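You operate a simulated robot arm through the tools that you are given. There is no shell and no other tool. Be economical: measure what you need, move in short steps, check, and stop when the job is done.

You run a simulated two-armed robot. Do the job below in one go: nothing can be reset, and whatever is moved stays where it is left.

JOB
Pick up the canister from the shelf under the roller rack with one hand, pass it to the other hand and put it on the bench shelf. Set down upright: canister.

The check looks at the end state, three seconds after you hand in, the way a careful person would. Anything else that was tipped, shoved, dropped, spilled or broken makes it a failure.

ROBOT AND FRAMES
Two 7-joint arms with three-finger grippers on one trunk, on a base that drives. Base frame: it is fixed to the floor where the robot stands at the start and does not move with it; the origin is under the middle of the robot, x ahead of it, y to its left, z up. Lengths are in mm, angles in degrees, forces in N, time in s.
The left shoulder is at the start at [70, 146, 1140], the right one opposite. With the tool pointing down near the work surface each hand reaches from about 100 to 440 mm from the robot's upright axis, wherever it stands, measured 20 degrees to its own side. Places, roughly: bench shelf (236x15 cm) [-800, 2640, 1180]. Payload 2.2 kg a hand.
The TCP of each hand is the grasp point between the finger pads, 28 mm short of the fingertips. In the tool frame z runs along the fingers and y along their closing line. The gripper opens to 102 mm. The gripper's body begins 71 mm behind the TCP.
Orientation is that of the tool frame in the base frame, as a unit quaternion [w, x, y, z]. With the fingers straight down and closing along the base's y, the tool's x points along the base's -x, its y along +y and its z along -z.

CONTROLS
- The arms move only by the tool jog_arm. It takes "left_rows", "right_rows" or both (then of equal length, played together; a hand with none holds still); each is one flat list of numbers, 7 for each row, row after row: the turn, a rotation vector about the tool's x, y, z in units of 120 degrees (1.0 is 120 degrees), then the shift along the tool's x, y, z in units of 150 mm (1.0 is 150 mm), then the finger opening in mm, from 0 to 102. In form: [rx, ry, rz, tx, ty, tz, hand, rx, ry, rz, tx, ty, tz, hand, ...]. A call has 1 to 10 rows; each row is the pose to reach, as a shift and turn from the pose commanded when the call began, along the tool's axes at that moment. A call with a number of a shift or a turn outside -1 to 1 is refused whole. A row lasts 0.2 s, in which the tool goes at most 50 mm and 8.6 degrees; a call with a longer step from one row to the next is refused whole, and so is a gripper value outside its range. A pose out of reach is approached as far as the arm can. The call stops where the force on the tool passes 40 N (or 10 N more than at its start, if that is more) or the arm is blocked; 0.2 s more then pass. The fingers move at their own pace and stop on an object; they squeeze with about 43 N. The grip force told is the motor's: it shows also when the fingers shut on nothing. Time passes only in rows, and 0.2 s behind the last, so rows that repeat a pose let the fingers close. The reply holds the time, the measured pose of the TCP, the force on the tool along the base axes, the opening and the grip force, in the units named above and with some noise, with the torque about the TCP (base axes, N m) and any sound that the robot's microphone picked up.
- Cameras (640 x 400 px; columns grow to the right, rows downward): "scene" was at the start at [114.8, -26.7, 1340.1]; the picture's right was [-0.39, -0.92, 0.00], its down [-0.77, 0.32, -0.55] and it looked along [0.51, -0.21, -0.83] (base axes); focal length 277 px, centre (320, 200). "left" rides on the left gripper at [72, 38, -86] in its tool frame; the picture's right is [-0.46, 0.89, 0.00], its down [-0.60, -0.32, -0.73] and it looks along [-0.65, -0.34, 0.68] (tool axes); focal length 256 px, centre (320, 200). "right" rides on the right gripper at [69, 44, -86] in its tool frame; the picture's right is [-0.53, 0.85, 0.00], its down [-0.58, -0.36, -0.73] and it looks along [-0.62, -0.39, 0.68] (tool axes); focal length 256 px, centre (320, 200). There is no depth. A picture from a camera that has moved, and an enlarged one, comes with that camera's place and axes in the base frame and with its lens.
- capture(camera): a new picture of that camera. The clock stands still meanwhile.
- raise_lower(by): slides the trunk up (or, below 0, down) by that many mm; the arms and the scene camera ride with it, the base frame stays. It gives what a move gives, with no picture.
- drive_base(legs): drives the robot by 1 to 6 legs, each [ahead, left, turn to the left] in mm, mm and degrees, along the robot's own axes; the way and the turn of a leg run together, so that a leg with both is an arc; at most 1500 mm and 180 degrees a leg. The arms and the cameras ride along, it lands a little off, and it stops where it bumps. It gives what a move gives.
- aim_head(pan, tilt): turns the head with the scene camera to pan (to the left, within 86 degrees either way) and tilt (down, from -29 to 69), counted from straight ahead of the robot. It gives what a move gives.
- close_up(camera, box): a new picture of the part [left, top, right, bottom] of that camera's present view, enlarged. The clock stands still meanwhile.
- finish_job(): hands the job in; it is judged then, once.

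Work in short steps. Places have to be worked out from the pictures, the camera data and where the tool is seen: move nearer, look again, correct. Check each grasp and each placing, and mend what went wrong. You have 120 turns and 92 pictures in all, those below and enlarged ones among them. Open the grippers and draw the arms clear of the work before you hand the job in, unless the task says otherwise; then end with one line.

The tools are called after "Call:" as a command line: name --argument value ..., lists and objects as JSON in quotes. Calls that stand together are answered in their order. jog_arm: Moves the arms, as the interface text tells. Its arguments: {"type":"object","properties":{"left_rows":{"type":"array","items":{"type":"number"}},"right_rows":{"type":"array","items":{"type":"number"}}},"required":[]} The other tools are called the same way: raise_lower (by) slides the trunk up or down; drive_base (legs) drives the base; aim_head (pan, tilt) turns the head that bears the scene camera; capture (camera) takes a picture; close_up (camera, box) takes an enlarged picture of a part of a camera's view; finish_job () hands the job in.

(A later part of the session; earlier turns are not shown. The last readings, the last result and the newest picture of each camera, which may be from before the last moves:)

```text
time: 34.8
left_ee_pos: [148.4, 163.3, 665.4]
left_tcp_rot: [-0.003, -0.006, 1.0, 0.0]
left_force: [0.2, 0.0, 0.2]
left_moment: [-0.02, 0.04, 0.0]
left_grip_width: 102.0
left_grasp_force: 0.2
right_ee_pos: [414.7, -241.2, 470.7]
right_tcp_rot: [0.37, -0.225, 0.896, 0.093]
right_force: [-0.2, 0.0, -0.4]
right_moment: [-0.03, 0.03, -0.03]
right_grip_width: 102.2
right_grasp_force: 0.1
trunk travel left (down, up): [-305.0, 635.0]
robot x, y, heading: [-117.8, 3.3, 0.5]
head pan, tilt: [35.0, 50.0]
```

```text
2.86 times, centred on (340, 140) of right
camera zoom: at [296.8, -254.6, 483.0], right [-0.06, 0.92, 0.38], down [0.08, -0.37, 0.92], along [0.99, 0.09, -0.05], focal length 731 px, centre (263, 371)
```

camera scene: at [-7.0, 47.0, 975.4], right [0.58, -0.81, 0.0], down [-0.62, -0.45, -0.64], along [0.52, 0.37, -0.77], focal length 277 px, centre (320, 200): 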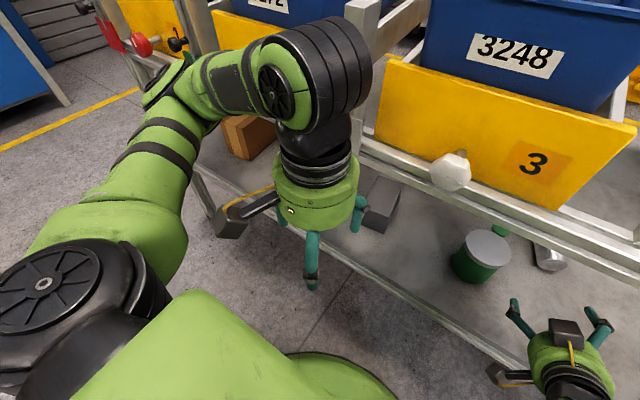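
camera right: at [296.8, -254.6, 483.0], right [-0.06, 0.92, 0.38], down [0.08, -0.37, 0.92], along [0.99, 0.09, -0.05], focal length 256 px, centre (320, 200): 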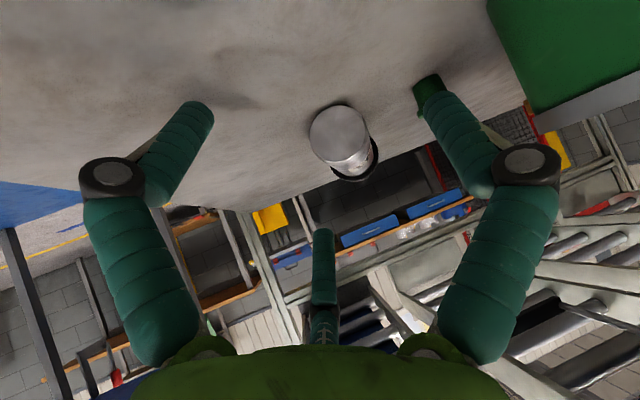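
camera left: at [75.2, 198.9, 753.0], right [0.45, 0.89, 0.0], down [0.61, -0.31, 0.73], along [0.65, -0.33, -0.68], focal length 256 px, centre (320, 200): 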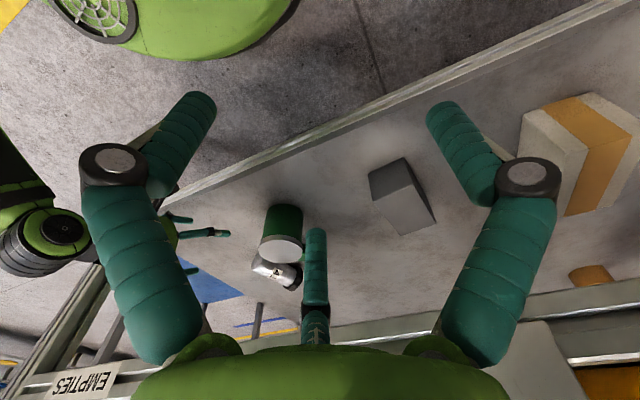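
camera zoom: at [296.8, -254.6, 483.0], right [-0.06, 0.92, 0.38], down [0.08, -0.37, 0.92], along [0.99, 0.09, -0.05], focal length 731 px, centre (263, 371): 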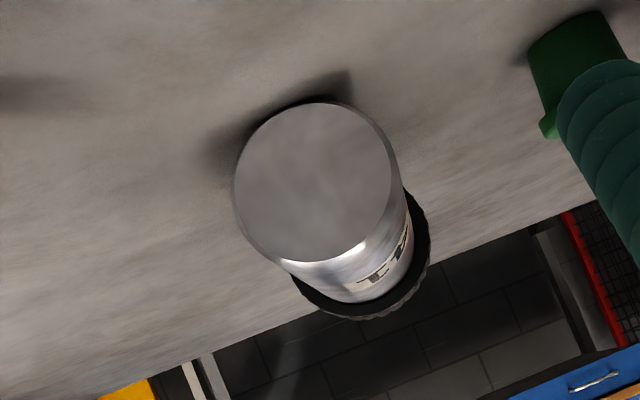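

Refined: base centre [505, -201, 427], axis yaw ≈18°. I re-aim to yaw 18° and move to 60 mm short of the grasp point, still high.

Call:
jog_arm --right_rows '[0.0196, 0, 0.0196, -0.099, -0.002, 0.102, 102, 0.0393, 0, 0.0393, -0.198, -0.005, 0.204, 102, 0.0589, 0, 0.0589, -0.297, -0.007, 0.306, 102, 0.0589, 0, 0.0589, -0.297, -0.007, 0.306, 102]'

Call:
capture --camera "right"

```text
time: 35.8
left_ee_pos: [146.8, 163.6, 665.7]
left_tcp_rot: [-0.002, -0.006, 1.0, 0.0]
left_force: [-0.7, 0.0, 0.6]
left_moment: [0.02, -0.02, -0.02]
left_grip_width: 102.1
left_grasp_force: 0.1
right_ee_pos: [471.2, -212.3, 468.9]
right_tcp_rot: [0.379, -0.145, 0.912, 0.06]
right_force: [0.6, -0.1, 0.1]
right_moment: [0.0, 0.0, 0.03]
right_grip_width: 101.7
right_grasp_force: 0.1
trunk travel left (down, up): [-305.0, 635.0]
robot x, y, heading: [-119.4, -0.8, 0.7]
head pan, tilt: [35.0, 50.0]
```

```text
58 pictures are left
camera right: at [353.7, -205.6, 481.2], right [0.1, 0.92, 0.38], down [0.01, -0.38, 0.92], along [1.0, -0.09, -0.05], focal length 256 px, centre (320, 200)
```

right: 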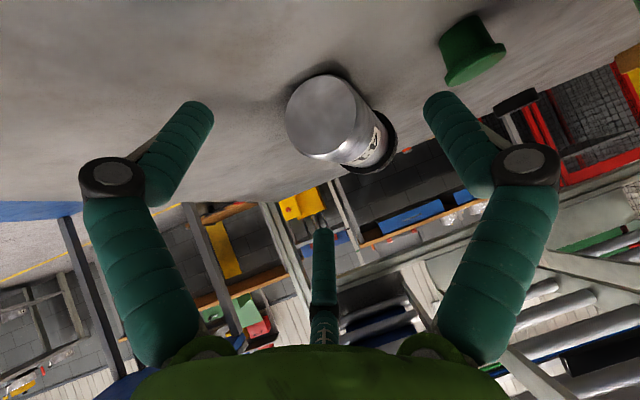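

The prediction matches within 4 mm. Going in along the finger direction to the grasp point, then closing.

Call:
jog_arm --right_rows '[0, 0, 0, -0.029, 0.0036, 0.089, 102, 0, 0, 0, -0.058, 0.0072, 0.179, 102, 0, 0, 0, -0.087, 0.011, 0.268, 102, 0, 0, 0, -0.116, 0.0144, 0.358, 102, 0, 0, 0, -0.145, 0.018, 0.447, 102]'

Call:
capture --camera "right"

```text
time: 37.0
left_ee_pos: [148.1, 161.5, 666.3]
left_tcp_rot: [-0.001, -0.006, 1.0, 0.0]
left_force: [0.7, -0.4, 0.2]
left_moment: [0.01, 0.05, 0.01]
left_grip_width: 102.0
left_grasp_force: 0.0
right_ee_pos: [531.9, -188.7, 439.0]
right_tcp_rot: [0.38, -0.145, 0.912, 0.06]
right_force: [-6.0, -5.0, 9.8]
right_moment: [-0.56, 0.39, -0.19]
right_grip_width: 101.7
right_grasp_force: 0.1
trunk travel left (down, up): [-305.0, 635.0]
robot x, y, heading: [-120.5, -0.0, 0.5]
head pan, tilt: [35.0, 50.0]
```

```text
57 pictures are left
camera right: at [413.4, -182.9, 450.7], right [0.1, 0.92, 0.38], down [0.01, -0.38, 0.92], along [1.0, -0.09, -0.04], focal length 256 px, centre (320, 200)
```

right: 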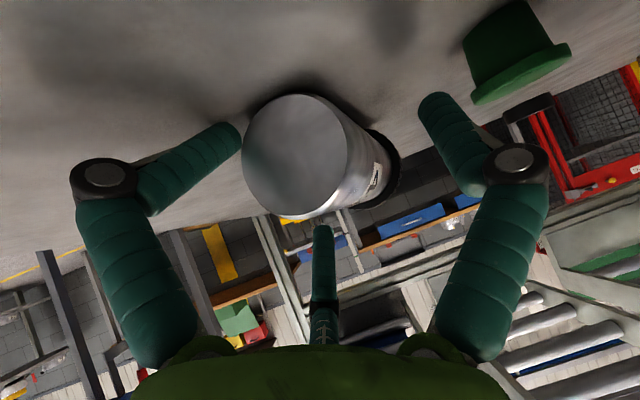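

The right-hand-side fingertip is pressing on the shelf with 10 N. I raise 9 mm before closing.

Call:
jog_arm --right_rows '[0, 0, 0, -0.042, 0, -0.042, 102, 0, 0, 0, -0.042, 0, -0.042, 102]'

Call:
capture --camera "right"

```text
time: 37.6
left_ee_pos: [148.8, 162.1, 665.7]
left_tcp_rot: [-0.002, -0.007, 1.0, -0.001]
left_force: [-0.5, 0.6, -0.3]
left_moment: [-0.03, -0.02, 0.0]
left_grip_width: 101.9
left_grasp_force: 0.0
right_ee_pos: [529.6, -188.9, 446.8]
right_tcp_rot: [0.378, -0.145, 0.912, 0.061]
right_force: [-0.8, 0.6, -0.6]
right_moment: [0.0, -0.01, -0.04]
right_grip_width: 103.0
right_grasp_force: 0.1
trunk travel left (down, up): [-305.0, 635.0]
robot x, y, heading: [-120.9, 2.8, 0.8]
head pan, tilt: [35.0, 50.0]
```

```text
56 pictures are left
camera right: at [412.0, -182.5, 458.5], right [0.1, 0.92, 0.38], down [0.01, -0.38, 0.92], along [1.0, -0.09, -0.05], focal length 256 px, centre (320, 200)
```

right: 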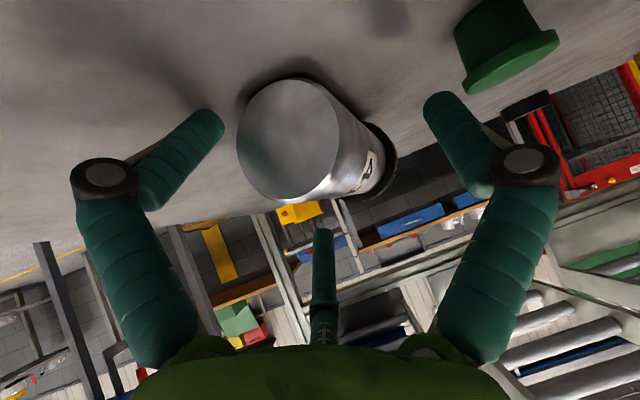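

The canister is centred laterally. I go 20 mm further along its axis and down 5 mm so more of the pads overlap it.

Call:
jog_arm --right_rows '[0, 0, 0, -0.035, 0, 0.058, 102, 0, 0, 0, -0.07, 0, 0.117, 102, 0, 0, 0, -0.07, 0, 0.117, 102]'

Call:
capture --camera "right"

```text
time: 38.4
left_ee_pos: [147.1, 162.0, 665.9]
left_tcp_rot: [0.0, -0.006, 1.0, 0.0]
left_force: [-0.5, -0.1, 0.4]
left_moment: [0.01, 0.02, 0.0]
left_grip_width: 101.7
left_grasp_force: 0.0
right_ee_pos: [550.6, -185.2, 443.3]
right_tcp_rot: [0.379, -0.145, 0.912, 0.06]
right_force: [-2.2, -3.2, 6.4]
right_moment: [-0.39, 0.19, -0.04]
right_grip_width: 102.6
right_grasp_force: 0.2
trunk travel left (down, up): [-305.0, 635.0]
robot x, y, heading: [-120.2, 3.0, 0.6]
head pan, tilt: [35.0, 50.0]
```

```text
55 pictures are left
camera right: at [432.2, -178.3, 455.2], right [0.1, 0.92, 0.38], down [0.01, -0.38, 0.92], along [1.0, -0.09, -0.04], focal length 256 px, centre (320, 200)
```

right: 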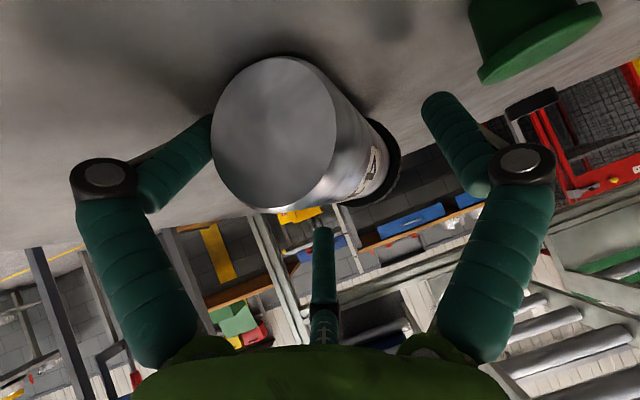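

The base is now about 30 mm inside the fingers. I raise 5 mm to free the tip, then close.

Call:
jog_arm --right_rows '[0, 0, 0, -0.0235, 0, -0.0235, 102, 0, 0, 0, -0.0235, 0, -0.0235, 60, 0, 0, 0, -0.0235, 0, -0.0235, 40, 0, 0, 0, -0.0235, 0, -0.0235, 30, 0, 0, 0, -0.0235, 0, -0.0235, 30]'

Call:
capture --camera "right"

```text
time: 39.6
left_ee_pos: [147.9, 162.5, 665.4]
left_tcp_rot: [-0.002, -0.006, 1.0, 0.0]
left_force: [0.0, -1.2, 0.3]
left_moment: [0.0, 0.0, 0.01]
left_grip_width: 102.2
left_grasp_force: 0.1
right_ee_pos: [550.9, -184.2, 446.6]
right_tcp_rot: [0.378, -0.145, 0.912, 0.061]
right_force: [-0.8, 1.1, 1.4]
right_moment: [0.06, -0.15, 0.04]
right_grip_width: 62.5
right_grasp_force: 43.5
trunk travel left (down, up): [-305.0, 635.0]
robot x, y, heading: [-119.6, 3.8, 0.5]
head pan, tilt: [35.0, 50.0]
```

```text
54 pictures are left
camera right: at [431.9, -177.6, 458.8], right [0.1, 0.92, 0.38], down [0.01, -0.38, 0.92], along [1.0, -0.09, -0.05], focal length 256 px, centre (320, 200)
```

right: 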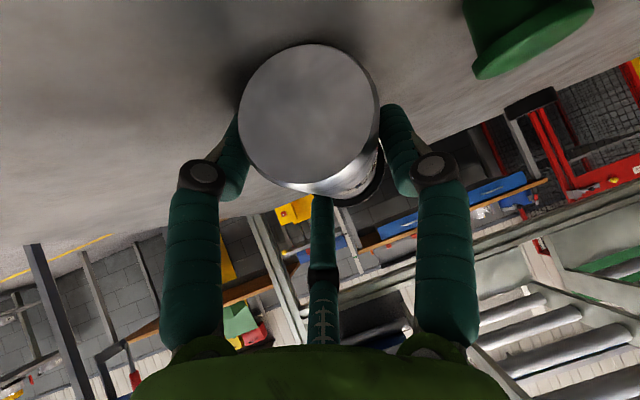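

The fingers stopped at 62.5 mm with full grip force, wider than I expected. I lift slightly and check what is held.

Call:
jog_arm --right_rows '[0, 0, 0, -0.0235, 0, -0.0235, 30, 0, 0, 0, -0.047, 0, -0.047, 30, 0, 0, 0, -0.0705, 0, -0.0705, 30, 0, 0, 0, -0.094, 0, -0.094, 30]'

Call:
capture --camera "right"

Call:
capture --camera "left"

```text
time: 40.6
left_ee_pos: [147.0, 162.3, 665.8]
left_tcp_rot: [-0.002, -0.006, 1.0, 0.001]
left_force: [0.0, -0.9, 0.1]
left_moment: [-0.03, 0.0, 0.02]
left_grip_width: 101.9
left_grasp_force: 0.1
right_ee_pos: [551.0, -182.3, 470.0]
right_tcp_rot: [0.382, -0.145, 0.911, 0.061]
right_force: [-4.0, -1.1, 8.2]
right_moment: [0.27, -0.57, 0.21]
right_grip_width: 46.1
right_grasp_force: 10.7
trunk travel left (down, up): [-305.0, 635.0]
robot x, y, heading: [-117.7, 1.6, 0.7]
head pan, tilt: [35.0, 50.0]
```

```text
53 pictures are left
camera right: at [433.1, -176.1, 482.1], right [0.09, 0.92, 0.38], down [0.0, -0.38, 0.92], along [1.0, -0.09, -0.04], focal length 256 px, centre (320, 200)
```

right: 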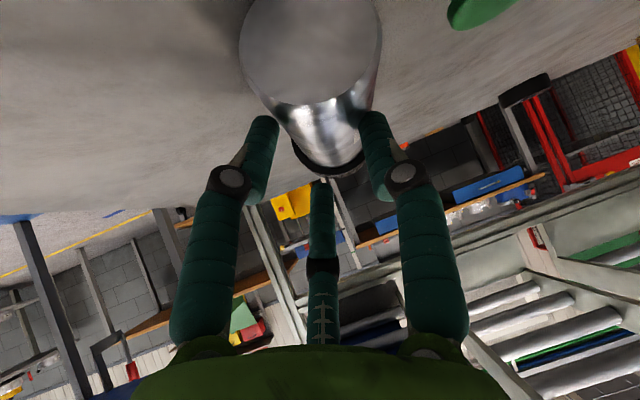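

```text
52 pictures are left
camera left: at [74.6, 199.1, 753.3], right [0.45, 0.89, 0.0], down [0.61, -0.31, 0.73], along [0.65, -0.33, -0.68], focal length 256 px, centre (320, 200)
```

left: 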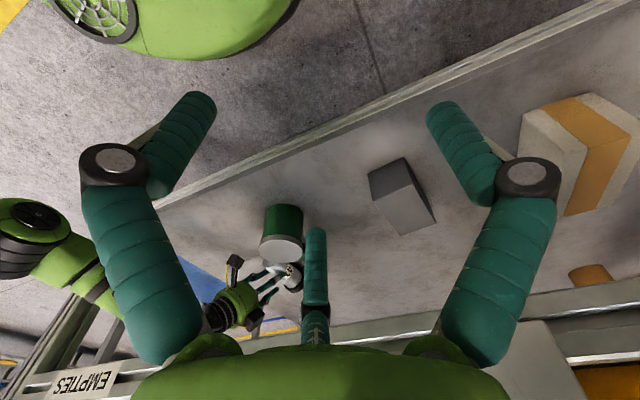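

Working through the contact moments and the wrist picture together, the hand actually has three fingers at about 120°, which explains both the tip-over and the slip. A better grasp is chuck-style along the canister axis, one finger on top and two low on the sides. I open and back out first.

Call:
jog_arm --right_rows '[0, 0, 0, 0, 0, 0, 102, 0, 0, 0, 0, 0, 0, 102, 0, 0, 0, 0.085, 0, -0.104, 102, 0, 0, 0, 0.17, 0, -0.207, 102, 0, 0, 0, 0.254, 0, -0.311, 102, 0, 0, 0, 0.339, 0, -0.414, 102, 0, 0, 0, 0.424, 0, -0.518, 102]'

Call:
close_up --camera "right" --box '[220, 50, 460, 200]'

```text
time: 42.2
left_ee_pos: [149.1, 162.4, 666.7]
left_tcp_rot: [-0.001, -0.005, 1.0, 0.0]
left_force: [-0.2, 0.2, 0.3]
left_moment: [0.03, 0.01, 0.0]
left_grip_width: 101.9
left_grasp_force: 0.0
right_ee_pos: [452.5, -214.5, 476.0]
right_tcp_rot: [0.378, -0.145, 0.912, 0.061]
right_force: [-0.1, 0.1, 0.3]
right_moment: [0.0, 0.0, -0.02]
right_grip_width: 102.0
right_grasp_force: 0.1
trunk travel left (down, up): [-305.0, 635.0]
robot x, y, heading: [-117.5, 7.0, 0.8]
head pan, tilt: [35.0, 50.0]
```

```text
2.67 times, centred on (340, 125) of right
camera zoom: at [334.9, -207.8, 488.9], right [0.1, 0.92, 0.38], down [0.01, -0.38, 0.92], along [1.0, -0.09, -0.05], focal length 683 px, centre (267, 400)
```

zoom: 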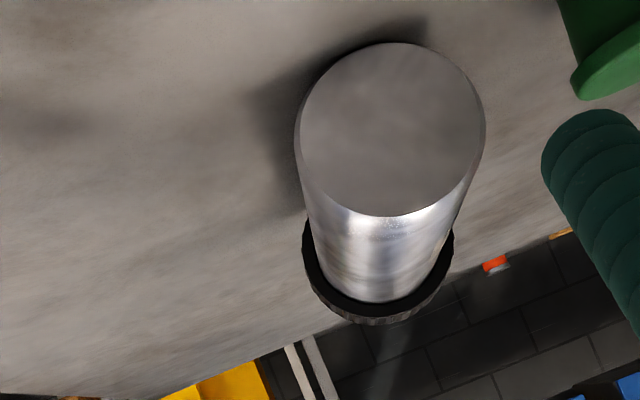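

The canister got turned: base at [523, -166, 425], with the axis now along +x. I roll the hand about 87° (one finger on top) and ease the pitch to 25°, staying high and back to avoid the mug.

Call:
jog_arm --right_rows '[-0.0023, -0.0193, 0.0669, -0.0019, 0.0229, -0.0132, 102, -0.0045, -0.0387, 0.1338, -0.0038, 0.0458, -0.0264, 102, -0.0068, -0.058, 0.2006, -0.0057, 0.0687, -0.0396, 102, -0.009, -0.0774, 0.2675, -0.0076, 0.0916, -0.0528, 102, -0.0113, -0.0967, 0.3344, -0.0095, 0.1145, -0.066, 102, -0.0136, -0.116, 0.4013, -0.0114, 0.1374, -0.0792, 102, -0.0158, -0.1354, 0.4682, -0.0133, 0.1603, -0.0924, 102, -0.0181, -0.1547, 0.535, -0.0152, 0.1832, -0.1056, 102, -0.0203, -0.1741, 0.6019, -0.0171, 0.2061, -0.1188, 102, -0.0226, -0.1934, 0.6688, -0.019, 0.229, -0.132, 102]'

Call:
jog_arm --right_rows '[-0.0023, -0.0193, 0.0669, 0, 0, 0, 102, -0.0045, -0.0387, 0.1337, 0, 0, 0, 102]'

Call:
capture --camera "right"

```text
time: 44.4
left_ee_pos: [147.3, 162.2, 665.5]
left_tcp_rot: [-0.002, -0.007, 1.0, 0.0]
left_force: [-0.2, 0.2, 0.4]
left_moment: [0.0, -0.03, 0.03]
left_grip_width: 102.1
left_grasp_force: 0.0
right_ee_pos: [431.9, -187.1, 492.0]
right_tcp_rot: [0.408, 0.481, 0.701, 0.333]
right_force: [0.8, 0.3, -0.3]
right_moment: [0.01, 0.0, 0.0]
right_grip_width: 102.2
right_grasp_force: 0.0
trunk travel left (down, up): [-305.0, 635.0]
robot x, y, heading: [-121.4, 0.3, 1.0]
head pan, tilt: [35.0, 50.0]
```

```text
time: 45.1
left_ee_pos: [149.1, 161.8, 665.7]
left_tcp_rot: [-0.001, -0.006, 1.0, 0.0]
left_force: [0.3, -0.1, -0.3]
left_moment: [-0.02, -0.02, -0.02]
left_grip_width: 101.9
left_grasp_force: 0.0
right_ee_pos: [427.7, -238.2, 485.6]
right_tcp_rot: [0.435, 0.549, 0.643, 0.31]
right_force: [-0.7, 0.3, 0.0]
right_moment: [-0.01, -0.01, 0.01]
right_grip_width: 101.9
right_grasp_force: 0.0
trunk travel left (down, up): [-305.0, 635.0]
robot x, y, heading: [-117.2, 0.7, 0.5]
head pan, tilt: [35.0, 50.0]
stopped in row 2 (right hand): the arm was blocked; the commanded pose is now the measured one
```

```text
50 pictures are left
camera right: at [368.3, -155.2, 545.6], right [0.38, -0.35, 0.86], down [-0.81, -0.58, 0.12], along [0.45, -0.74, -0.5], focal length 256 px, centre (320, 200)
```

right: 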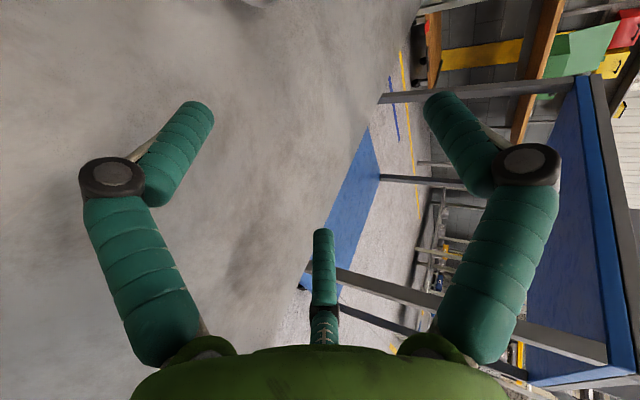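

The roll stops at about 76° because of a joint limit, which is still good enough: one finger near the top, two low at the sides. I go over the canister high with a reduced opening, forward first and then left, to keep the camera clear of the mug.

Call:
jog_arm --right_rows '[0, 0, 0, 0.0133, 0.11, 0.132, 70, 0, 0, 0, 0.0265, 0.22, 0.2645, 70, 0, 0, 0, 0.04, 0.331, 0.397, 70, 0, 0, 0, 0.053, 0.441, 0.529, 70, 0, 0, 0, 0.053, 0.441, 0.529, 70]'

Call:
capture --camera "right"

Call:
capture --camera "left"

```text
time: 46.5
left_ee_pos: [147.3, 160.8, 666.6]
left_tcp_rot: [-0.002, -0.006, 1.0, 0.0]
left_force: [0.6, 0.1, -0.7]
left_moment: [0.0, 0.01, -0.05]
left_grip_width: 101.8
left_grasp_force: 0.0
right_ee_pos: [527.5, -262.7, 510.0]
right_tcp_rot: [0.46, 0.544, 0.645, 0.277]
right_force: [0.2, 0.7, -0.3]
right_moment: [0.0, 0.01, 0.03]
right_grip_width: 69.9
right_grasp_force: 0.1
trunk travel left (down, up): [-305.0, 635.0]
robot x, y, heading: [-115.7, -1.6, 0.5]
head pan, tilt: [35.0, 50.0]
stopped in row 5 (right hand): the arm was blocked; the commanded pose is now the measured one
```

```text
49 pictures are left
camera right: at [470.0, -174.0, 563.1], right [0.37, -0.29, 0.88], down [-0.82, -0.54, 0.17], along [0.43, -0.79, -0.44], focal length 256 px, centre (320, 200)
```

right: 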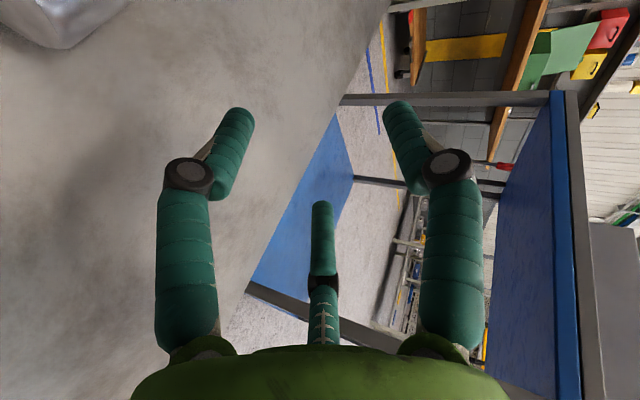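

```text
48 pictures are left
camera left: at [75.2, 198.6, 753.0], right [0.45, 0.89, 0.0], down [0.61, -0.31, 0.73], along [0.65, -0.33, -0.68], focal length 256 px, centre (320, 200)
```

left: 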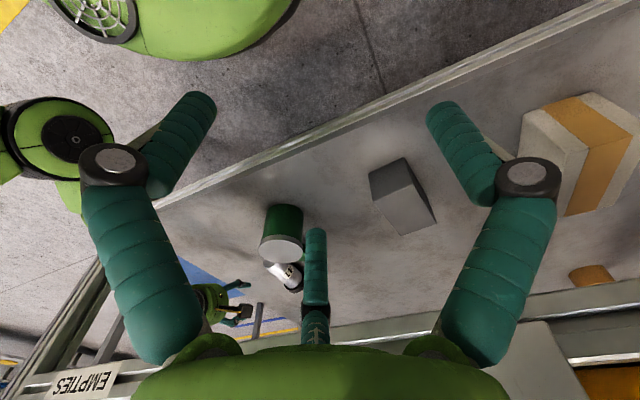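

Moving left with this roll is against a joint limit. A better reachable option is to roll the other way (third finger on top, two low at the sides) with about 48° pitch. I back out while rolling toward that.

Call:
jog_arm --right_rows '[0.0005, 0.0179, -0.0686, -0.0007, -0.0229, -0.0459, 70, 0.001, 0.0358, -0.1371, -0.0014, -0.0458, -0.0918, 70, 0.0014, 0.0537, -0.2057, -0.0021, -0.0687, -0.1377, 70, 0.0019, 0.0716, -0.2742, -0.0028, -0.0916, -0.1836, 70, 0.0024, 0.0895, -0.3428, -0.0035, -0.1145, -0.2295, 70, 0.0029, 0.1074, -0.4114, -0.0042, -0.1374, -0.2754, 70, 0.0034, 0.1253, -0.4799, -0.0049, -0.1603, -0.3213, 70, 0.0038, 0.1432, -0.5485, -0.0056, -0.1832, -0.3672, 70, 0.0043, 0.1611, -0.617, -0.0063, -0.2061, -0.4131, 70, 0.0048, 0.179, -0.6856, -0.007, -0.229, -0.459, 70]'

Call:
jog_arm --right_rows '[0.0005, 0.0182, -0.0698, 0, 0, 0, 70, 0.001, 0.0365, -0.1396, 0, 0, 0, 70, 0.0015, 0.0547, -0.2094, 0, 0, 0, 70, 0.0015, 0.0547, -0.2094, 0, 0, 0, 70]'

Call:
capture --camera "right"

```text
time: 48.7
left_ee_pos: [148.9, 159.1, 665.3]
left_tcp_rot: [-0.004, -0.004, 1.0, 0.003]
left_force: [0.6, 0.1, 0.1]
left_moment: [0.02, -0.02, -0.01]
left_grip_width: 102.0
left_grasp_force: 0.0
right_ee_pos: [449.8, -262.1, 500.1]
right_tcp_rot: [0.402, -0.067, 0.913, -0.004]
right_force: [0.1, 0.8, 0.8]
right_moment: [-0.01, -0.02, -0.02]
right_grip_width: 70.0
right_grasp_force: 0.1
trunk travel left (down, up): [-305.0, 635.0]
robot x, y, heading: [-122.2, -0.3, 0.9]
head pan, tilt: [35.0, 50.0]
```

```text
refused: row 1 steps farther than a row can; nothing moved
```

```text
47 pictures are left
camera right: at [334.2, -233.1, 505.3], right [0.26, 0.91, 0.34], down [-0.11, -0.32, 0.94], along [0.96, -0.28, 0.02], focal length 256 px, centre (320, 200)
```

right: 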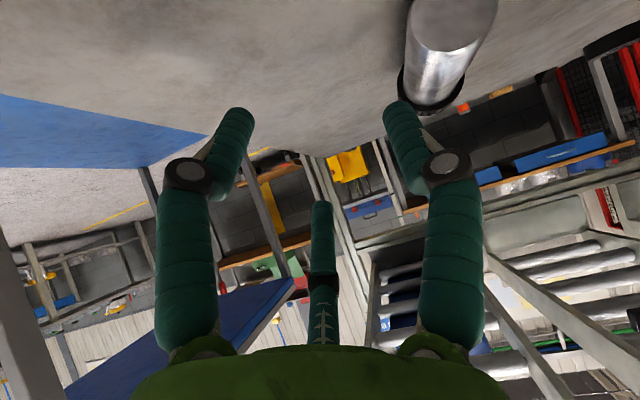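

The back-out worked; the small follow-up was refused for its step size. I redo it in smaller rows, with the lateral move to line up with the canister at y≈-166.

Call:
jog_arm --right_rows '[0.0012, 0.01, -0.0418, -0.0294, 0.1244, 0.0206, 70, 0.0024, 0.02, -0.0836, -0.0588, 0.2488, 0.0412, 70, 0.0035, 0.03, -0.1254, -0.0882, 0.3732, 0.0618, 70, 0.0047, 0.04, -0.1672, -0.1176, 0.4976, 0.0824, 70, 0.0059, 0.05, -0.209, -0.147, 0.622, 0.103, 80, 0.0059, 0.05, -0.209, -0.147, 0.622, 0.103, 80]'

Call:
capture --camera "right"

```text
time: 50.3
left_ee_pos: [151.6, 158.8, 666.6]
left_tcp_rot: [-0.005, -0.005, 1.0, 0.002]
left_force: [0.5, -0.7, -0.9]
left_moment: [0.0, 0.02, -0.02]
left_grip_width: 102.0
left_grasp_force: 0.0
right_ee_pos: [456.2, -178.3, 478.6]
right_tcp_rot: [0.316, -0.259, 0.906, -0.104]
right_force: [-0.1, -0.5, 0.4]
right_moment: [0.01, 0.02, 0.03]
right_grip_width: 80.1
right_grasp_force: 0.1
trunk travel left (down, up): [-305.0, 635.0]
robot x, y, heading: [-120.0, 4.4, 0.5]
head pan, tilt: [35.0, 50.0]
stopped in row 6 (right hand): the arm was blocked; the commanded pose is now the measured one
```

```text
46 pictures are left
camera right: at [339.0, -175.7, 494.5], right [0.02, 1.0, -0.02], down [0.07, 0.02, 1.0], along [1.0, -0.02, -0.07], focal length 256 px, centre (320, 200)
```

right: 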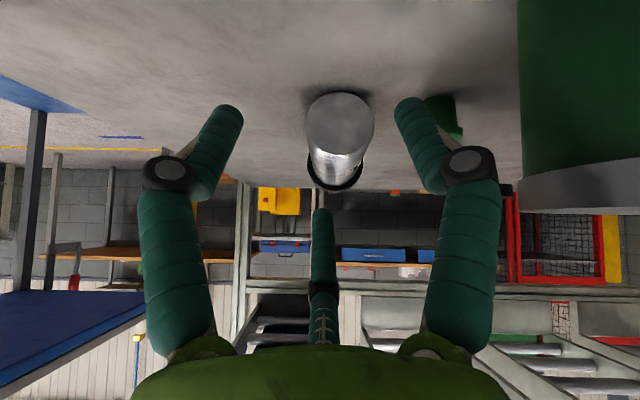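

The view is now level and the canister points straight ahead (base [525, -166, 423]). The hand stopped at p≈51°. I advance 60 mm at this height and check for contact.

Call:
jog_arm --right_rows '[0, 0, 0, -0.077, -0.0235, 0.062, 80, 0, 0, 0, -0.154, -0.047, 0.1245, 80, 0, 0, 0, -0.231, -0.07, 0.187, 80, 0, 0, 0, -0.308, -0.094, 0.249, 80]'

Call:
capture --camera "right"

```text
time: 51.3
left_ee_pos: [147.9, 162.1, 666.3]
left_tcp_rot: [-0.001, -0.005, 1.0, -0.001]
left_force: [0.2, -0.2, -0.3]
left_moment: [-0.01, -0.03, -0.03]
left_grip_width: 102.2
left_grasp_force: 0.0
right_ee_pos: [517.7, -156.6, 490.4]
right_tcp_rot: [0.329, -0.26, 0.902, -0.106]
right_force: [0.0, 0.5, -0.1]
right_moment: [-0.01, 0.0, -0.02]
right_grip_width: 79.9
right_grasp_force: 0.1
trunk travel left (down, up): [-305.0, 635.0]
robot x, y, heading: [-119.3, 2.1, 0.4]
head pan, tilt: [35.0, 50.0]
```

```text
45 pictures are left
camera right: at [399.9, -157.6, 503.4], right [0.01, 1.0, -0.02], down [0.05, 0.02, 1.0], along [1.0, -0.01, -0.05], focal length 256 px, centre (320, 200)
```

right: 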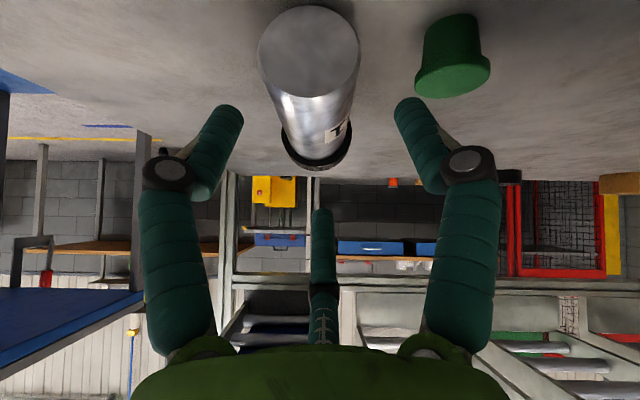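

Path clear; canister base at [526, -166, 421]. I descend along the fingers to [556, -166, 452].

Call:
jog_arm --right_rows '[0, 0, 0, 0, -0.06, 0.05, 80, 0, 0, 0, 0.001, -0.06, 0.127, 80, 0, 0, 0, 0.002, -0.06, 0.204, 80, 0, 0, 0, 0.003, -0.06, 0.282, 80, 0, 0, 0, 0.004, -0.06, 0.359, 80]'

Call:
capture --camera "right"

```text
time: 52.5
left_ee_pos: [148.0, 161.3, 667.2]
left_tcp_rot: [-0.002, -0.005, 1.0, 0.0]
left_force: [-0.5, 0.1, 0.1]
left_moment: [-0.01, 0.01, -0.02]
left_grip_width: 102.3
left_grasp_force: 0.0
right_ee_pos: [555.5, -167.3, 451.9]
right_tcp_rot: [0.328, -0.26, 0.902, -0.106]
right_force: [1.0, -0.1, -0.1]
right_moment: [-0.02, -0.01, -0.03]
right_grip_width: 80.0
right_grasp_force: 0.0
trunk travel left (down, up): [-305.0, 635.0]
robot x, y, heading: [-116.5, 3.2, 0.7]
head pan, tilt: [35.0, 50.0]
```

```text
44 pictures are left
camera right: at [437.1, -167.6, 465.8], right [0.01, 1.0, -0.02], down [0.05, 0.02, 1.0], along [1.0, -0.01, -0.05], focal length 256 px, centre (320, 200)
```

right: 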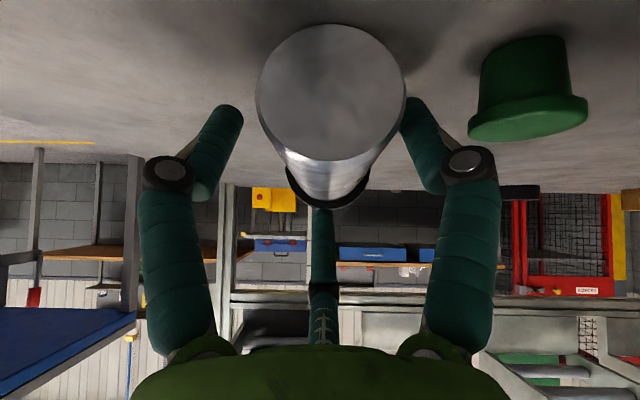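

No contact; the canister is well between the fingers. I lower 4 mm and close.

Call:
jog_arm --right_rows '[0, 0, 0, 0.014, 0.01, 0.02, 80, 0, 0, 0, 0.014, 0.01, 0.02, 60, 0, 0, 0, 0.014, 0.01, 0.02, 45, 0, 0, 0, 0.014, 0.01, 0.02, 20, 0, 0, 0, 0.014, 0.01, 0.02, 20, 0, 0, 0, 0.014, 0.01, 0.02, 20]'

Call:
capture --camera "right"

```text
time: 53.9
left_ee_pos: [147.3, 162.3, 666.3]
left_tcp_rot: [0.0, -0.006, 1.0, 0.0]
left_force: [0.1, -0.6, -0.7]
left_moment: [0.0, -0.02, -0.01]
left_grip_width: 102.0
left_grasp_force: 0.0
right_ee_pos: [555.3, -167.8, 451.8]
right_tcp_rot: [0.331, -0.259, 0.901, -0.107]
right_force: [3.3, 1.9, 15.7]
right_moment: [0.16, -0.76, -0.01]
right_grip_width: 60.0
right_grasp_force: 42.1
trunk travel left (down, up): [-305.0, 635.0]
robot x, y, heading: [-121.1, -2.2, 0.6]
head pan, tilt: [35.0, 50.0]
```

```text
43 pictures are left
camera right: at [437.2, -166.7, 465.0], right [0.01, 1.0, -0.02], down [0.04, 0.02, 1.0], along [1.0, -0.01, -0.04], focal length 256 px, centre (320, 200)
```

right: 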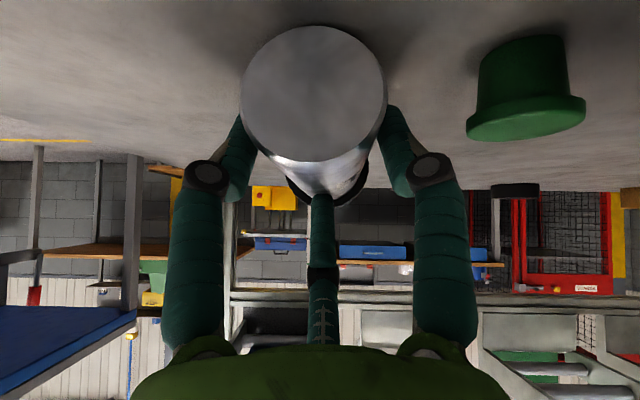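

Grip 42 N at 60 mm, top finger pressing and the two side fingers slightly below the axis. I lift slowly and look.

Call:
jog_arm --right_rows '[0, 0, 0, -0.018, -0.012, -0.0254, 20, 0, 0, 0, -0.036, -0.024, -0.051, 20, 0, 0, 0, -0.054, -0.036, -0.076, 20, 0, 0, 0, -0.072, -0.048, -0.102, 20]'

Call:
capture --camera "right"

```text
time: 54.9
left_ee_pos: [147.7, 161.2, 664.8]
left_tcp_rot: [-0.002, -0.005, 1.0, 0.0]
left_force: [0.4, 1.2, 0.3]
left_moment: [0.01, -0.04, -0.01]
left_grip_width: 101.9
left_grasp_force: 0.0
right_ee_pos: [554.2, -167.9, 465.7]
right_tcp_rot: [0.325, -0.259, 0.903, -0.106]
right_force: [0.6, -0.4, -3.7]
right_moment: [-0.02, 0.08, -0.02]
right_grip_width: 57.4
right_grasp_force: 42.8
trunk travel left (down, up): [-305.0, 635.0]
robot x, y, heading: [-119.0, 0.8, 0.6]
head pan, tilt: [35.0, 50.0]
```

```text
42 pictures are left
camera right: at [436.1, -168.2, 479.8], right [0.01, 1.0, -0.02], down [0.05, 0.02, 1.0], along [1.0, -0.01, -0.05], focal length 256 px, centre (320, 200)
```

right: 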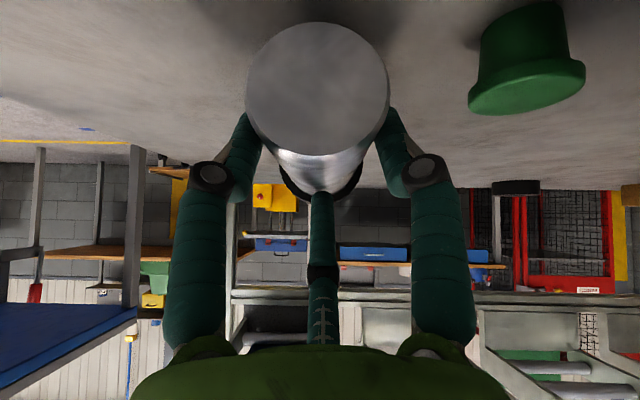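

Lifted: load -3.7 N, grip firm. Before retracting I pitch the hand up 25° so the wrist passes under the beam, raising 20 mm as well.

Call:
jog_arm --right_rows '[0, 0, 0, -0.036, -0.024, -0.051, 20, 0.028, -0.044, 0.001, -0.072, -0.048, -0.102, 20, 0.056, -0.0875, 0.002, -0.072, -0.048, -0.102, 20, 0.084, -0.131, 0.003, -0.072, -0.048, -0.102, 20, 0.112, -0.175, 0.004, -0.072, -0.048, -0.102, 20]'

Call:
aim_head --pan -15 --tilt 35

Call:
capture --camera "right"

Call:
capture --camera "scene"

```text
time: 56.1
left_ee_pos: [148.5, 161.5, 665.4]
left_tcp_rot: [-0.001, -0.005, 1.0, 0.0]
left_force: [1.0, -0.2, 0.1]
left_moment: [0.02, 0.0, -0.02]
left_grip_width: 101.7
left_grasp_force: 0.0
right_ee_pos: [557.3, -167.5, 486.8]
right_tcp_rot: [0.515, -0.23, 0.81, -0.16]
right_force: [-0.8, 0.0, -3.6]
right_moment: [-0.01, 0.17, 0.0]
right_grip_width: 57.0
right_grasp_force: 43.3
trunk travel left (down, up): [-305.0, 635.0]
robot x, y, heading: [-119.0, 1.0, 0.6]
head pan, tilt: [35.0, 50.0]
```

```text
time: 57.2
left_ee_pos: [148.7, 162.0, 665.3]
left_tcp_rot: [-0.002, -0.005, 1.0, 0.0]
left_force: [-0.6, -0.5, 0.4]
left_moment: [0.0, 0.03, 0.04]
left_grip_width: 102.1
left_grasp_force: 0.1
right_ee_pos: [557.1, -168.0, 487.2]
right_tcp_rot: [0.515, -0.231, 0.81, -0.159]
right_force: [-0.3, 0.5, -2.8]
right_moment: [-0.01, 0.09, -0.01]
right_grip_width: 57.1
right_grasp_force: 42.6
trunk travel left (down, up): [-305.0, 635.0]
robot x, y, heading: [-119.9, -1.6, 0.6]
head pan, tilt: [-15.0, 35.0]
```

```text
41 pictures are left
camera right: at [443.5, -167.6, 449.9], right [0.02, 1.0, -0.01], down [-0.38, 0.02, 0.93], along [0.93, -0.01, 0.38], focal length 256 px, centre (320, 200)
```

right: 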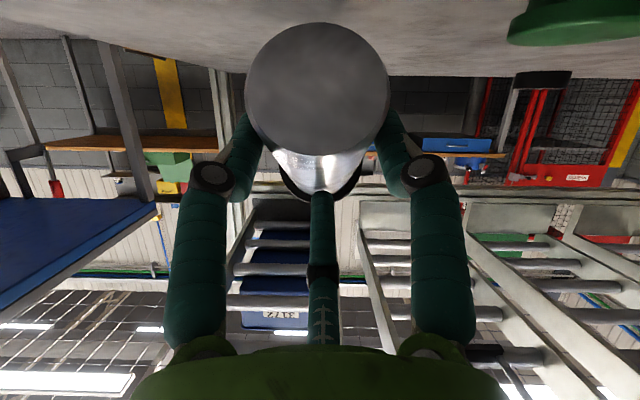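

```text
40 pictures are left
camera scene: at [16.0, -20.1, 997.0], right [-0.25, -0.97, 0.0], down [-0.56, 0.14, -0.82], along [0.79, -0.2, -0.57], focal length 277 px, centre (320, 200)
```

scene: 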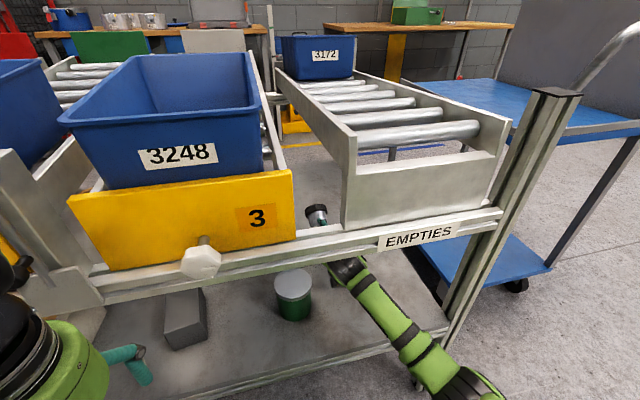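

Secure. I shift 30 mm right for clearance from the mug, then drive straight back out of the rack.

Call:
jog_arm --right_rows '[0, 0, 0, 0.0535, -0.0845, 0.002, 20, 0, 0, 0, 0.107, -0.169, 0.004, 20]'

Call:
drive_base --legs '[[-480, 0, 0]]'

Call:
capture --camera "scene"

Call:
capture --camera "right"

```text
time: 57.8
left_ee_pos: [147.8, 161.8, 665.6]
left_tcp_rot: [-0.001, -0.005, 1.0, 0.0]
left_force: [0.1, -0.2, 0.0]
left_moment: [0.02, -0.05, 0.06]
left_grip_width: 101.7
left_grasp_force: 0.1
right_ee_pos: [557.1, -198.5, 487.9]
right_tcp_rot: [0.514, -0.231, 0.811, -0.16]
right_force: [0.0, 0.3, -3.6]
right_moment: [0.01, 0.13, -0.03]
right_grip_width: 57.0
right_grasp_force: 43.6
trunk travel left (down, up): [-305.0, 635.0]
robot x, y, heading: [-120.1, 1.1, 0.8]
head pan, tilt: [-15.0, 35.0]
```

```text
time: 60.7
left_ee_pos: [-328.3, 156.6, 665.3]
left_tcp_rot: [-0.002, -0.005, 1.0, 0.001]
left_force: [-0.5, -0.8, 0.5]
left_moment: [0.03, -0.01, -0.05]
left_grip_width: 101.8
left_grasp_force: 0.0
right_ee_pos: [79.8, -202.5, 487.2]
right_tcp_rot: [0.514, -0.232, 0.811, -0.159]
right_force: [0.0, 0.3, -3.6]
right_moment: [0.04, 0.09, 0.02]
right_grip_width: 56.4
right_grasp_force: 43.3
trunk travel left (down, up): [-305.0, 635.0]
robot x, y, heading: [-594.7, -9.6, 0.5]
head pan, tilt: [-15.0, 35.0]
```

```text
39 pictures are left
camera scene: at [-460.9, -25.3, 997.1], right [-0.25, -0.97, 0.0], down [-0.56, 0.14, -0.82], along [0.79, -0.2, -0.57], focal length 277 px, centre (320, 200)
```

scene: 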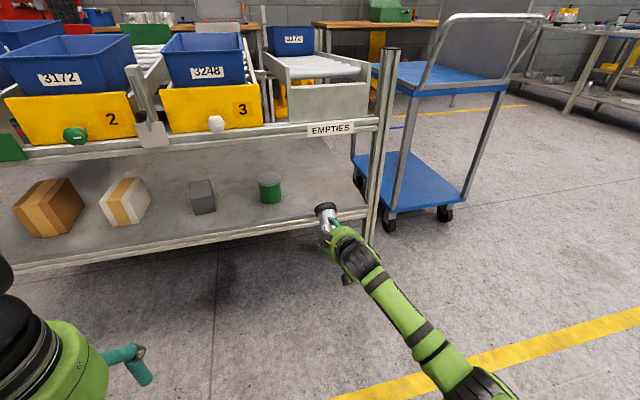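

```text
38 pictures are left
camera right: at [-32.7, -202.5, 450.0], right [0.02, 1.0, -0.01], down [-0.38, 0.02, 0.93], along [0.93, -0.01, 0.38], focal length 256 px, centre (320, 200)
```

right: 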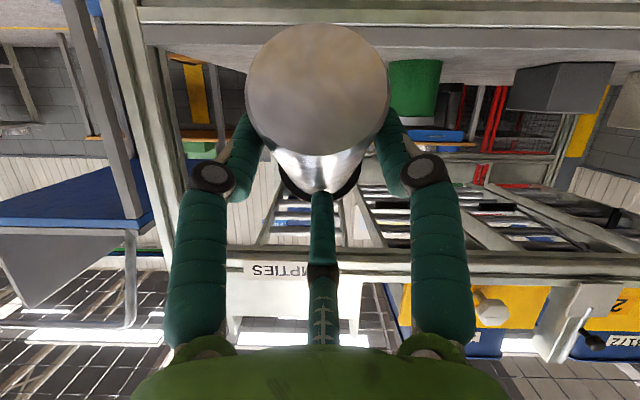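

The canister is out and held, with everything else on the shelf still standing. For the handover I raise the canister's cap end to about 60° elevation and bring it in front of the trunk; the left hand will then take the cap from above.

Call:
jog_arm --right_rows '[0.02, -0.0316, 0.0008, -0.0445, 0.0439, -0.1214, 20, 0.0403, -0.0633, 0.0017, -0.089, 0.0878, -0.2428, 20, 0.0604, -0.0949, 0.0025, -0.1335, 0.1316, -0.3641, 20, 0.0805, -0.1265, 0.0033, -0.178, 0.1755, -0.4855, 20, 0.1006, -0.1581, 0.0041, -0.2225, 0.2194, -0.6069, 20, 0.1208, -0.1898, 0.005, -0.267, 0.2633, -0.7283, 20, 0.1409, -0.2214, 0.0058, -0.3115, 0.3071, -0.8496, 20, 0.161, -0.253, 0.0066, -0.356, 0.351, -0.971, 20]'

Call:
aim_head --pan -5 --tilt 45

Call:
capture --camera "scene"

```text
time: 62.5
left_ee_pos: [-329.3, 156.1, 666.5]
left_tcp_rot: [-0.001, -0.005, 1.0, 0.001]
left_force: [-0.4, 0.2, 0.1]
left_moment: [0.04, 0.02, 0.04]
left_grip_width: 102.1
left_grasp_force: 0.0
right_ee_pos: [-41.5, -138.4, 564.7]
right_tcp_rot: [0.739, -0.182, 0.604, -0.238]
right_force: [-0.3, -1.3, -3.7]
right_moment: [0.03, 0.16, 0.01]
right_grip_width: 56.4
right_grasp_force: 43.2
trunk travel left (down, up): [-305.0, 635.0]
robot x, y, heading: [-594.0, -5.8, 0.7]
head pan, tilt: [-15.0, 35.0]
```

```text
time: 63.2
left_ee_pos: [-328.2, 156.4, 666.4]
left_tcp_rot: [-0.002, -0.005, 1.0, 0.0]
left_force: [0.6, -0.9, 0.5]
left_moment: [0.01, 0.0, -0.03]
left_grip_width: 101.7
left_grasp_force: 0.0
right_ee_pos: [-41.9, -136.3, 563.3]
right_tcp_rot: [0.738, -0.184, 0.605, -0.234]
right_force: [-0.6, 0.5, -3.4]
right_moment: [0.0, 0.12, -0.02]
right_grip_width: 56.5
right_grasp_force: 42.9
trunk travel left (down, up): [-305.0, 635.0]
robot x, y, heading: [-595.7, -2.3, 0.4]
head pan, tilt: [-5.0, 45.0]
```

```text
37 pictures are left
camera scene: at [-464.9, -9.7, 982.3], right [-0.08, -1.0, 0.0], down [-0.7, 0.05, -0.71], along [0.71, -0.05, -0.71], focal length 277 px, centre (320, 200)
```

scene: 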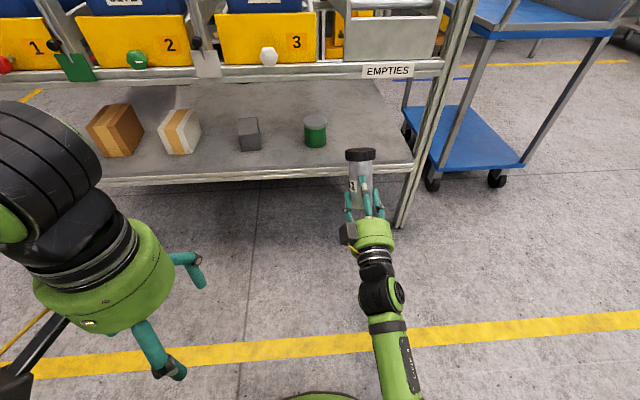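

The canister is held nicely with its cap up. I tilt another 20° toward upright, raise it a bit, then zoom in.

Call:
jog_arm --right_rows '[0.0225, -0.0351, 0.001, 0, 0, -0.08, 20, 0.045, -0.0702, 0.002, 0, 0, -0.16, 20, 0.0673, -0.1053, 0.003, 0, 0, -0.24, 20, 0.0895, -0.1405, 0.004, 0, 0, -0.32, 20]'

Call:
close_up --camera "scene" --box '[260, 100, 480, 300]'

Call:
capture --camera "right"

```text
time: 63.7
left_ee_pos: [-328.0, 156.0, 666.0]
left_tcp_rot: [-0.002, -0.005, 1.0, 0.0]
left_force: [1.0, 1.6, 0.4]
left_moment: [-0.01, -0.01, -0.01]
left_grip_width: 102.1
left_grasp_force: 0.1
right_ee_pos: [-58.3, -154.5, 553.8]
right_tcp_rot: [0.764, -0.23, 0.536, -0.275]
right_force: [0.2, -0.2, -3.2]
right_moment: [-0.03, 0.1, 0.02]
right_grip_width: 56.6
right_grasp_force: 42.6
trunk travel left (down, up): [-305.0, 635.0]
robot x, y, heading: [-592.9, -6.3, 0.7]
head pan, tilt: [-5.0, 45.0]
stopped in row 2 (right hand): the arm was blocked; the commanded pose is now the measured one
```

```text
2.00 times, centred on (370, 200) of scene
camera zoom: at [-465.0, -9.6, 982.2], right [-0.08, -1.0, 0.0], down [-0.71, 0.05, -0.71], along [0.7, -0.05, -0.71], focal length 555 px, centre (220, 200)
```

zoom: 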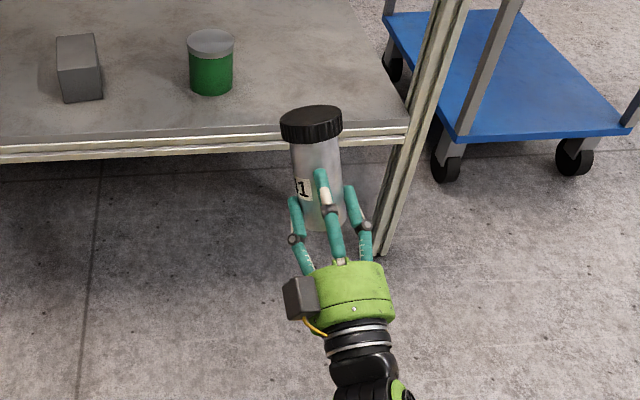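

```text
35 pictures are left
camera right: at [-112.8, -173.8, 450.1], right [0.0, 0.98, -0.18], down [-0.91, 0.07, 0.4], along [0.41, 0.16, 0.9], focal length 256 px, centre (320, 200)
```

right: 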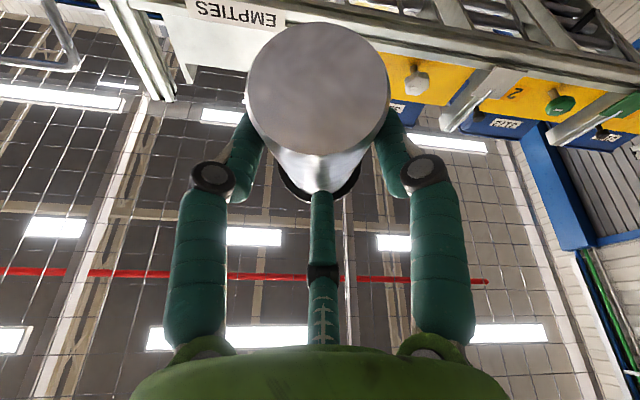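

The canister is held at 66° elevation (joint limit): base at ≈[-41, -162, 518], cap centre ≈[-1, -143, 621], confirmed by the scene view. The left hand will take it from above with side fingers just under the cap. First I move it toward the pre-grasp position.

Call:
jog_arm --left_rows '[0, 0, 0, -0.05, -0.05, -0.3, 102, 0, 0, 0, -0.28, -0.26, -0.373, 102, 0, 0, 0, -0.5, -0.47, -0.373, 102, 0, 0, 0, -0.72, -0.68, -0.373, 102, 0, 0, 0, -0.947, -0.88, -0.373, 102]'

Call:
jog_arm --left_rows '[0.0341, -0.0256, -0.0336, -0.189, -0.177, 0, 102, 0.0681, -0.0512, -0.0671, -0.379, -0.355, 0, 102, 0.1022, -0.0768, -0.1007, -0.568, -0.532, 0, 102, 0.1362, -0.1024, -0.1342, -0.758, -0.71, 0, 102, 0.1703, -0.128, -0.1678, -0.947, -0.887, 0, 102]'

Call:
capture --camera "left"

Call:
capture --camera "scene"

```text
time: 64.9
left_ee_pos: [-183.7, 25.6, 723.4]
left_tcp_rot: [-0.003, -0.005, 1.0, 0.0]
left_force: [0.1, 0.4, -0.5]
left_moment: [0.02, -0.02, 0.03]
left_grip_width: 102.1
left_grasp_force: 0.1
right_ee_pos: [-56.5, -154.0, 554.9]
right_tcp_rot: [0.765, -0.229, 0.535, -0.275]
right_force: [0.1, 0.3, -3.3]
right_moment: [0.01, 0.1, 0.0]
right_grip_width: 56.2
right_grasp_force: 42.7
trunk travel left (down, up): [-305.0, 635.0]
robot x, y, heading: [-600.4, -2.9, 0.6]
head pan, tilt: [-5.0, 45.0]
```

```text
time: 66.1
left_ee_pos: [-42.4, -106.1, 718.7]
left_tcp_rot: [0.131, -0.179, 0.959, -0.175]
left_force: [0.9, -0.7, -0.6]
left_moment: [0.02, 0.01, 0.0]
left_grip_width: 101.8
left_grasp_force: 0.1
right_ee_pos: [-57.5, -154.6, 554.3]
right_tcp_rot: [0.766, -0.23, 0.534, -0.275]
right_force: [-0.2, -0.6, -3.4]
right_moment: [-0.01, 0.1, 0.01]
right_grip_width: 56.2
right_grasp_force: 42.8
trunk travel left (down, up): [-305.0, 635.0]
robot x, y, heading: [-598.2, -3.4, 0.7]
head pan, tilt: [-5.0, 45.0]
```

```text
34 pictures are left
camera left: at [-146.3, -76.5, 767.9], right [0.15, 0.96, -0.25], down [0.41, 0.17, 0.9], along [0.9, -0.24, -0.36], focal length 256 px, centre (320, 200)
```

left: 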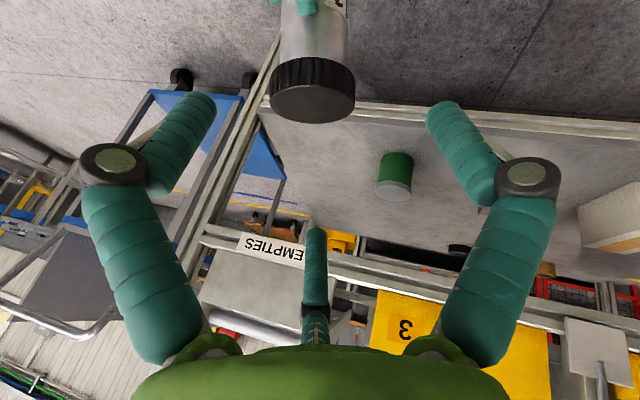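

```text
33 pictures are left
camera scene: at [-464.8, -10.0, 982.2], right [-0.08, -1.0, 0.0], down [-0.71, 0.05, -0.71], along [0.7, -0.05, -0.71], focal length 277 px, centre (320, 200)
```

scene: 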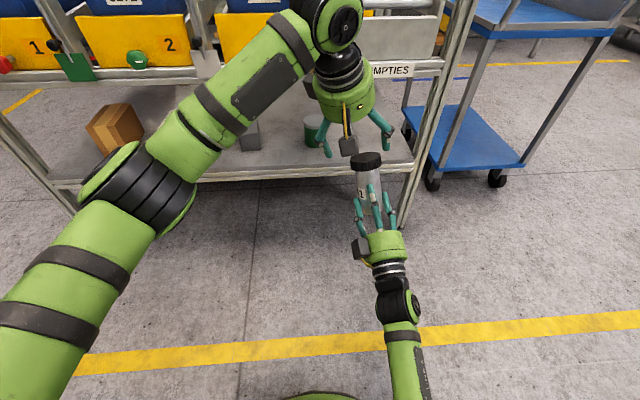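

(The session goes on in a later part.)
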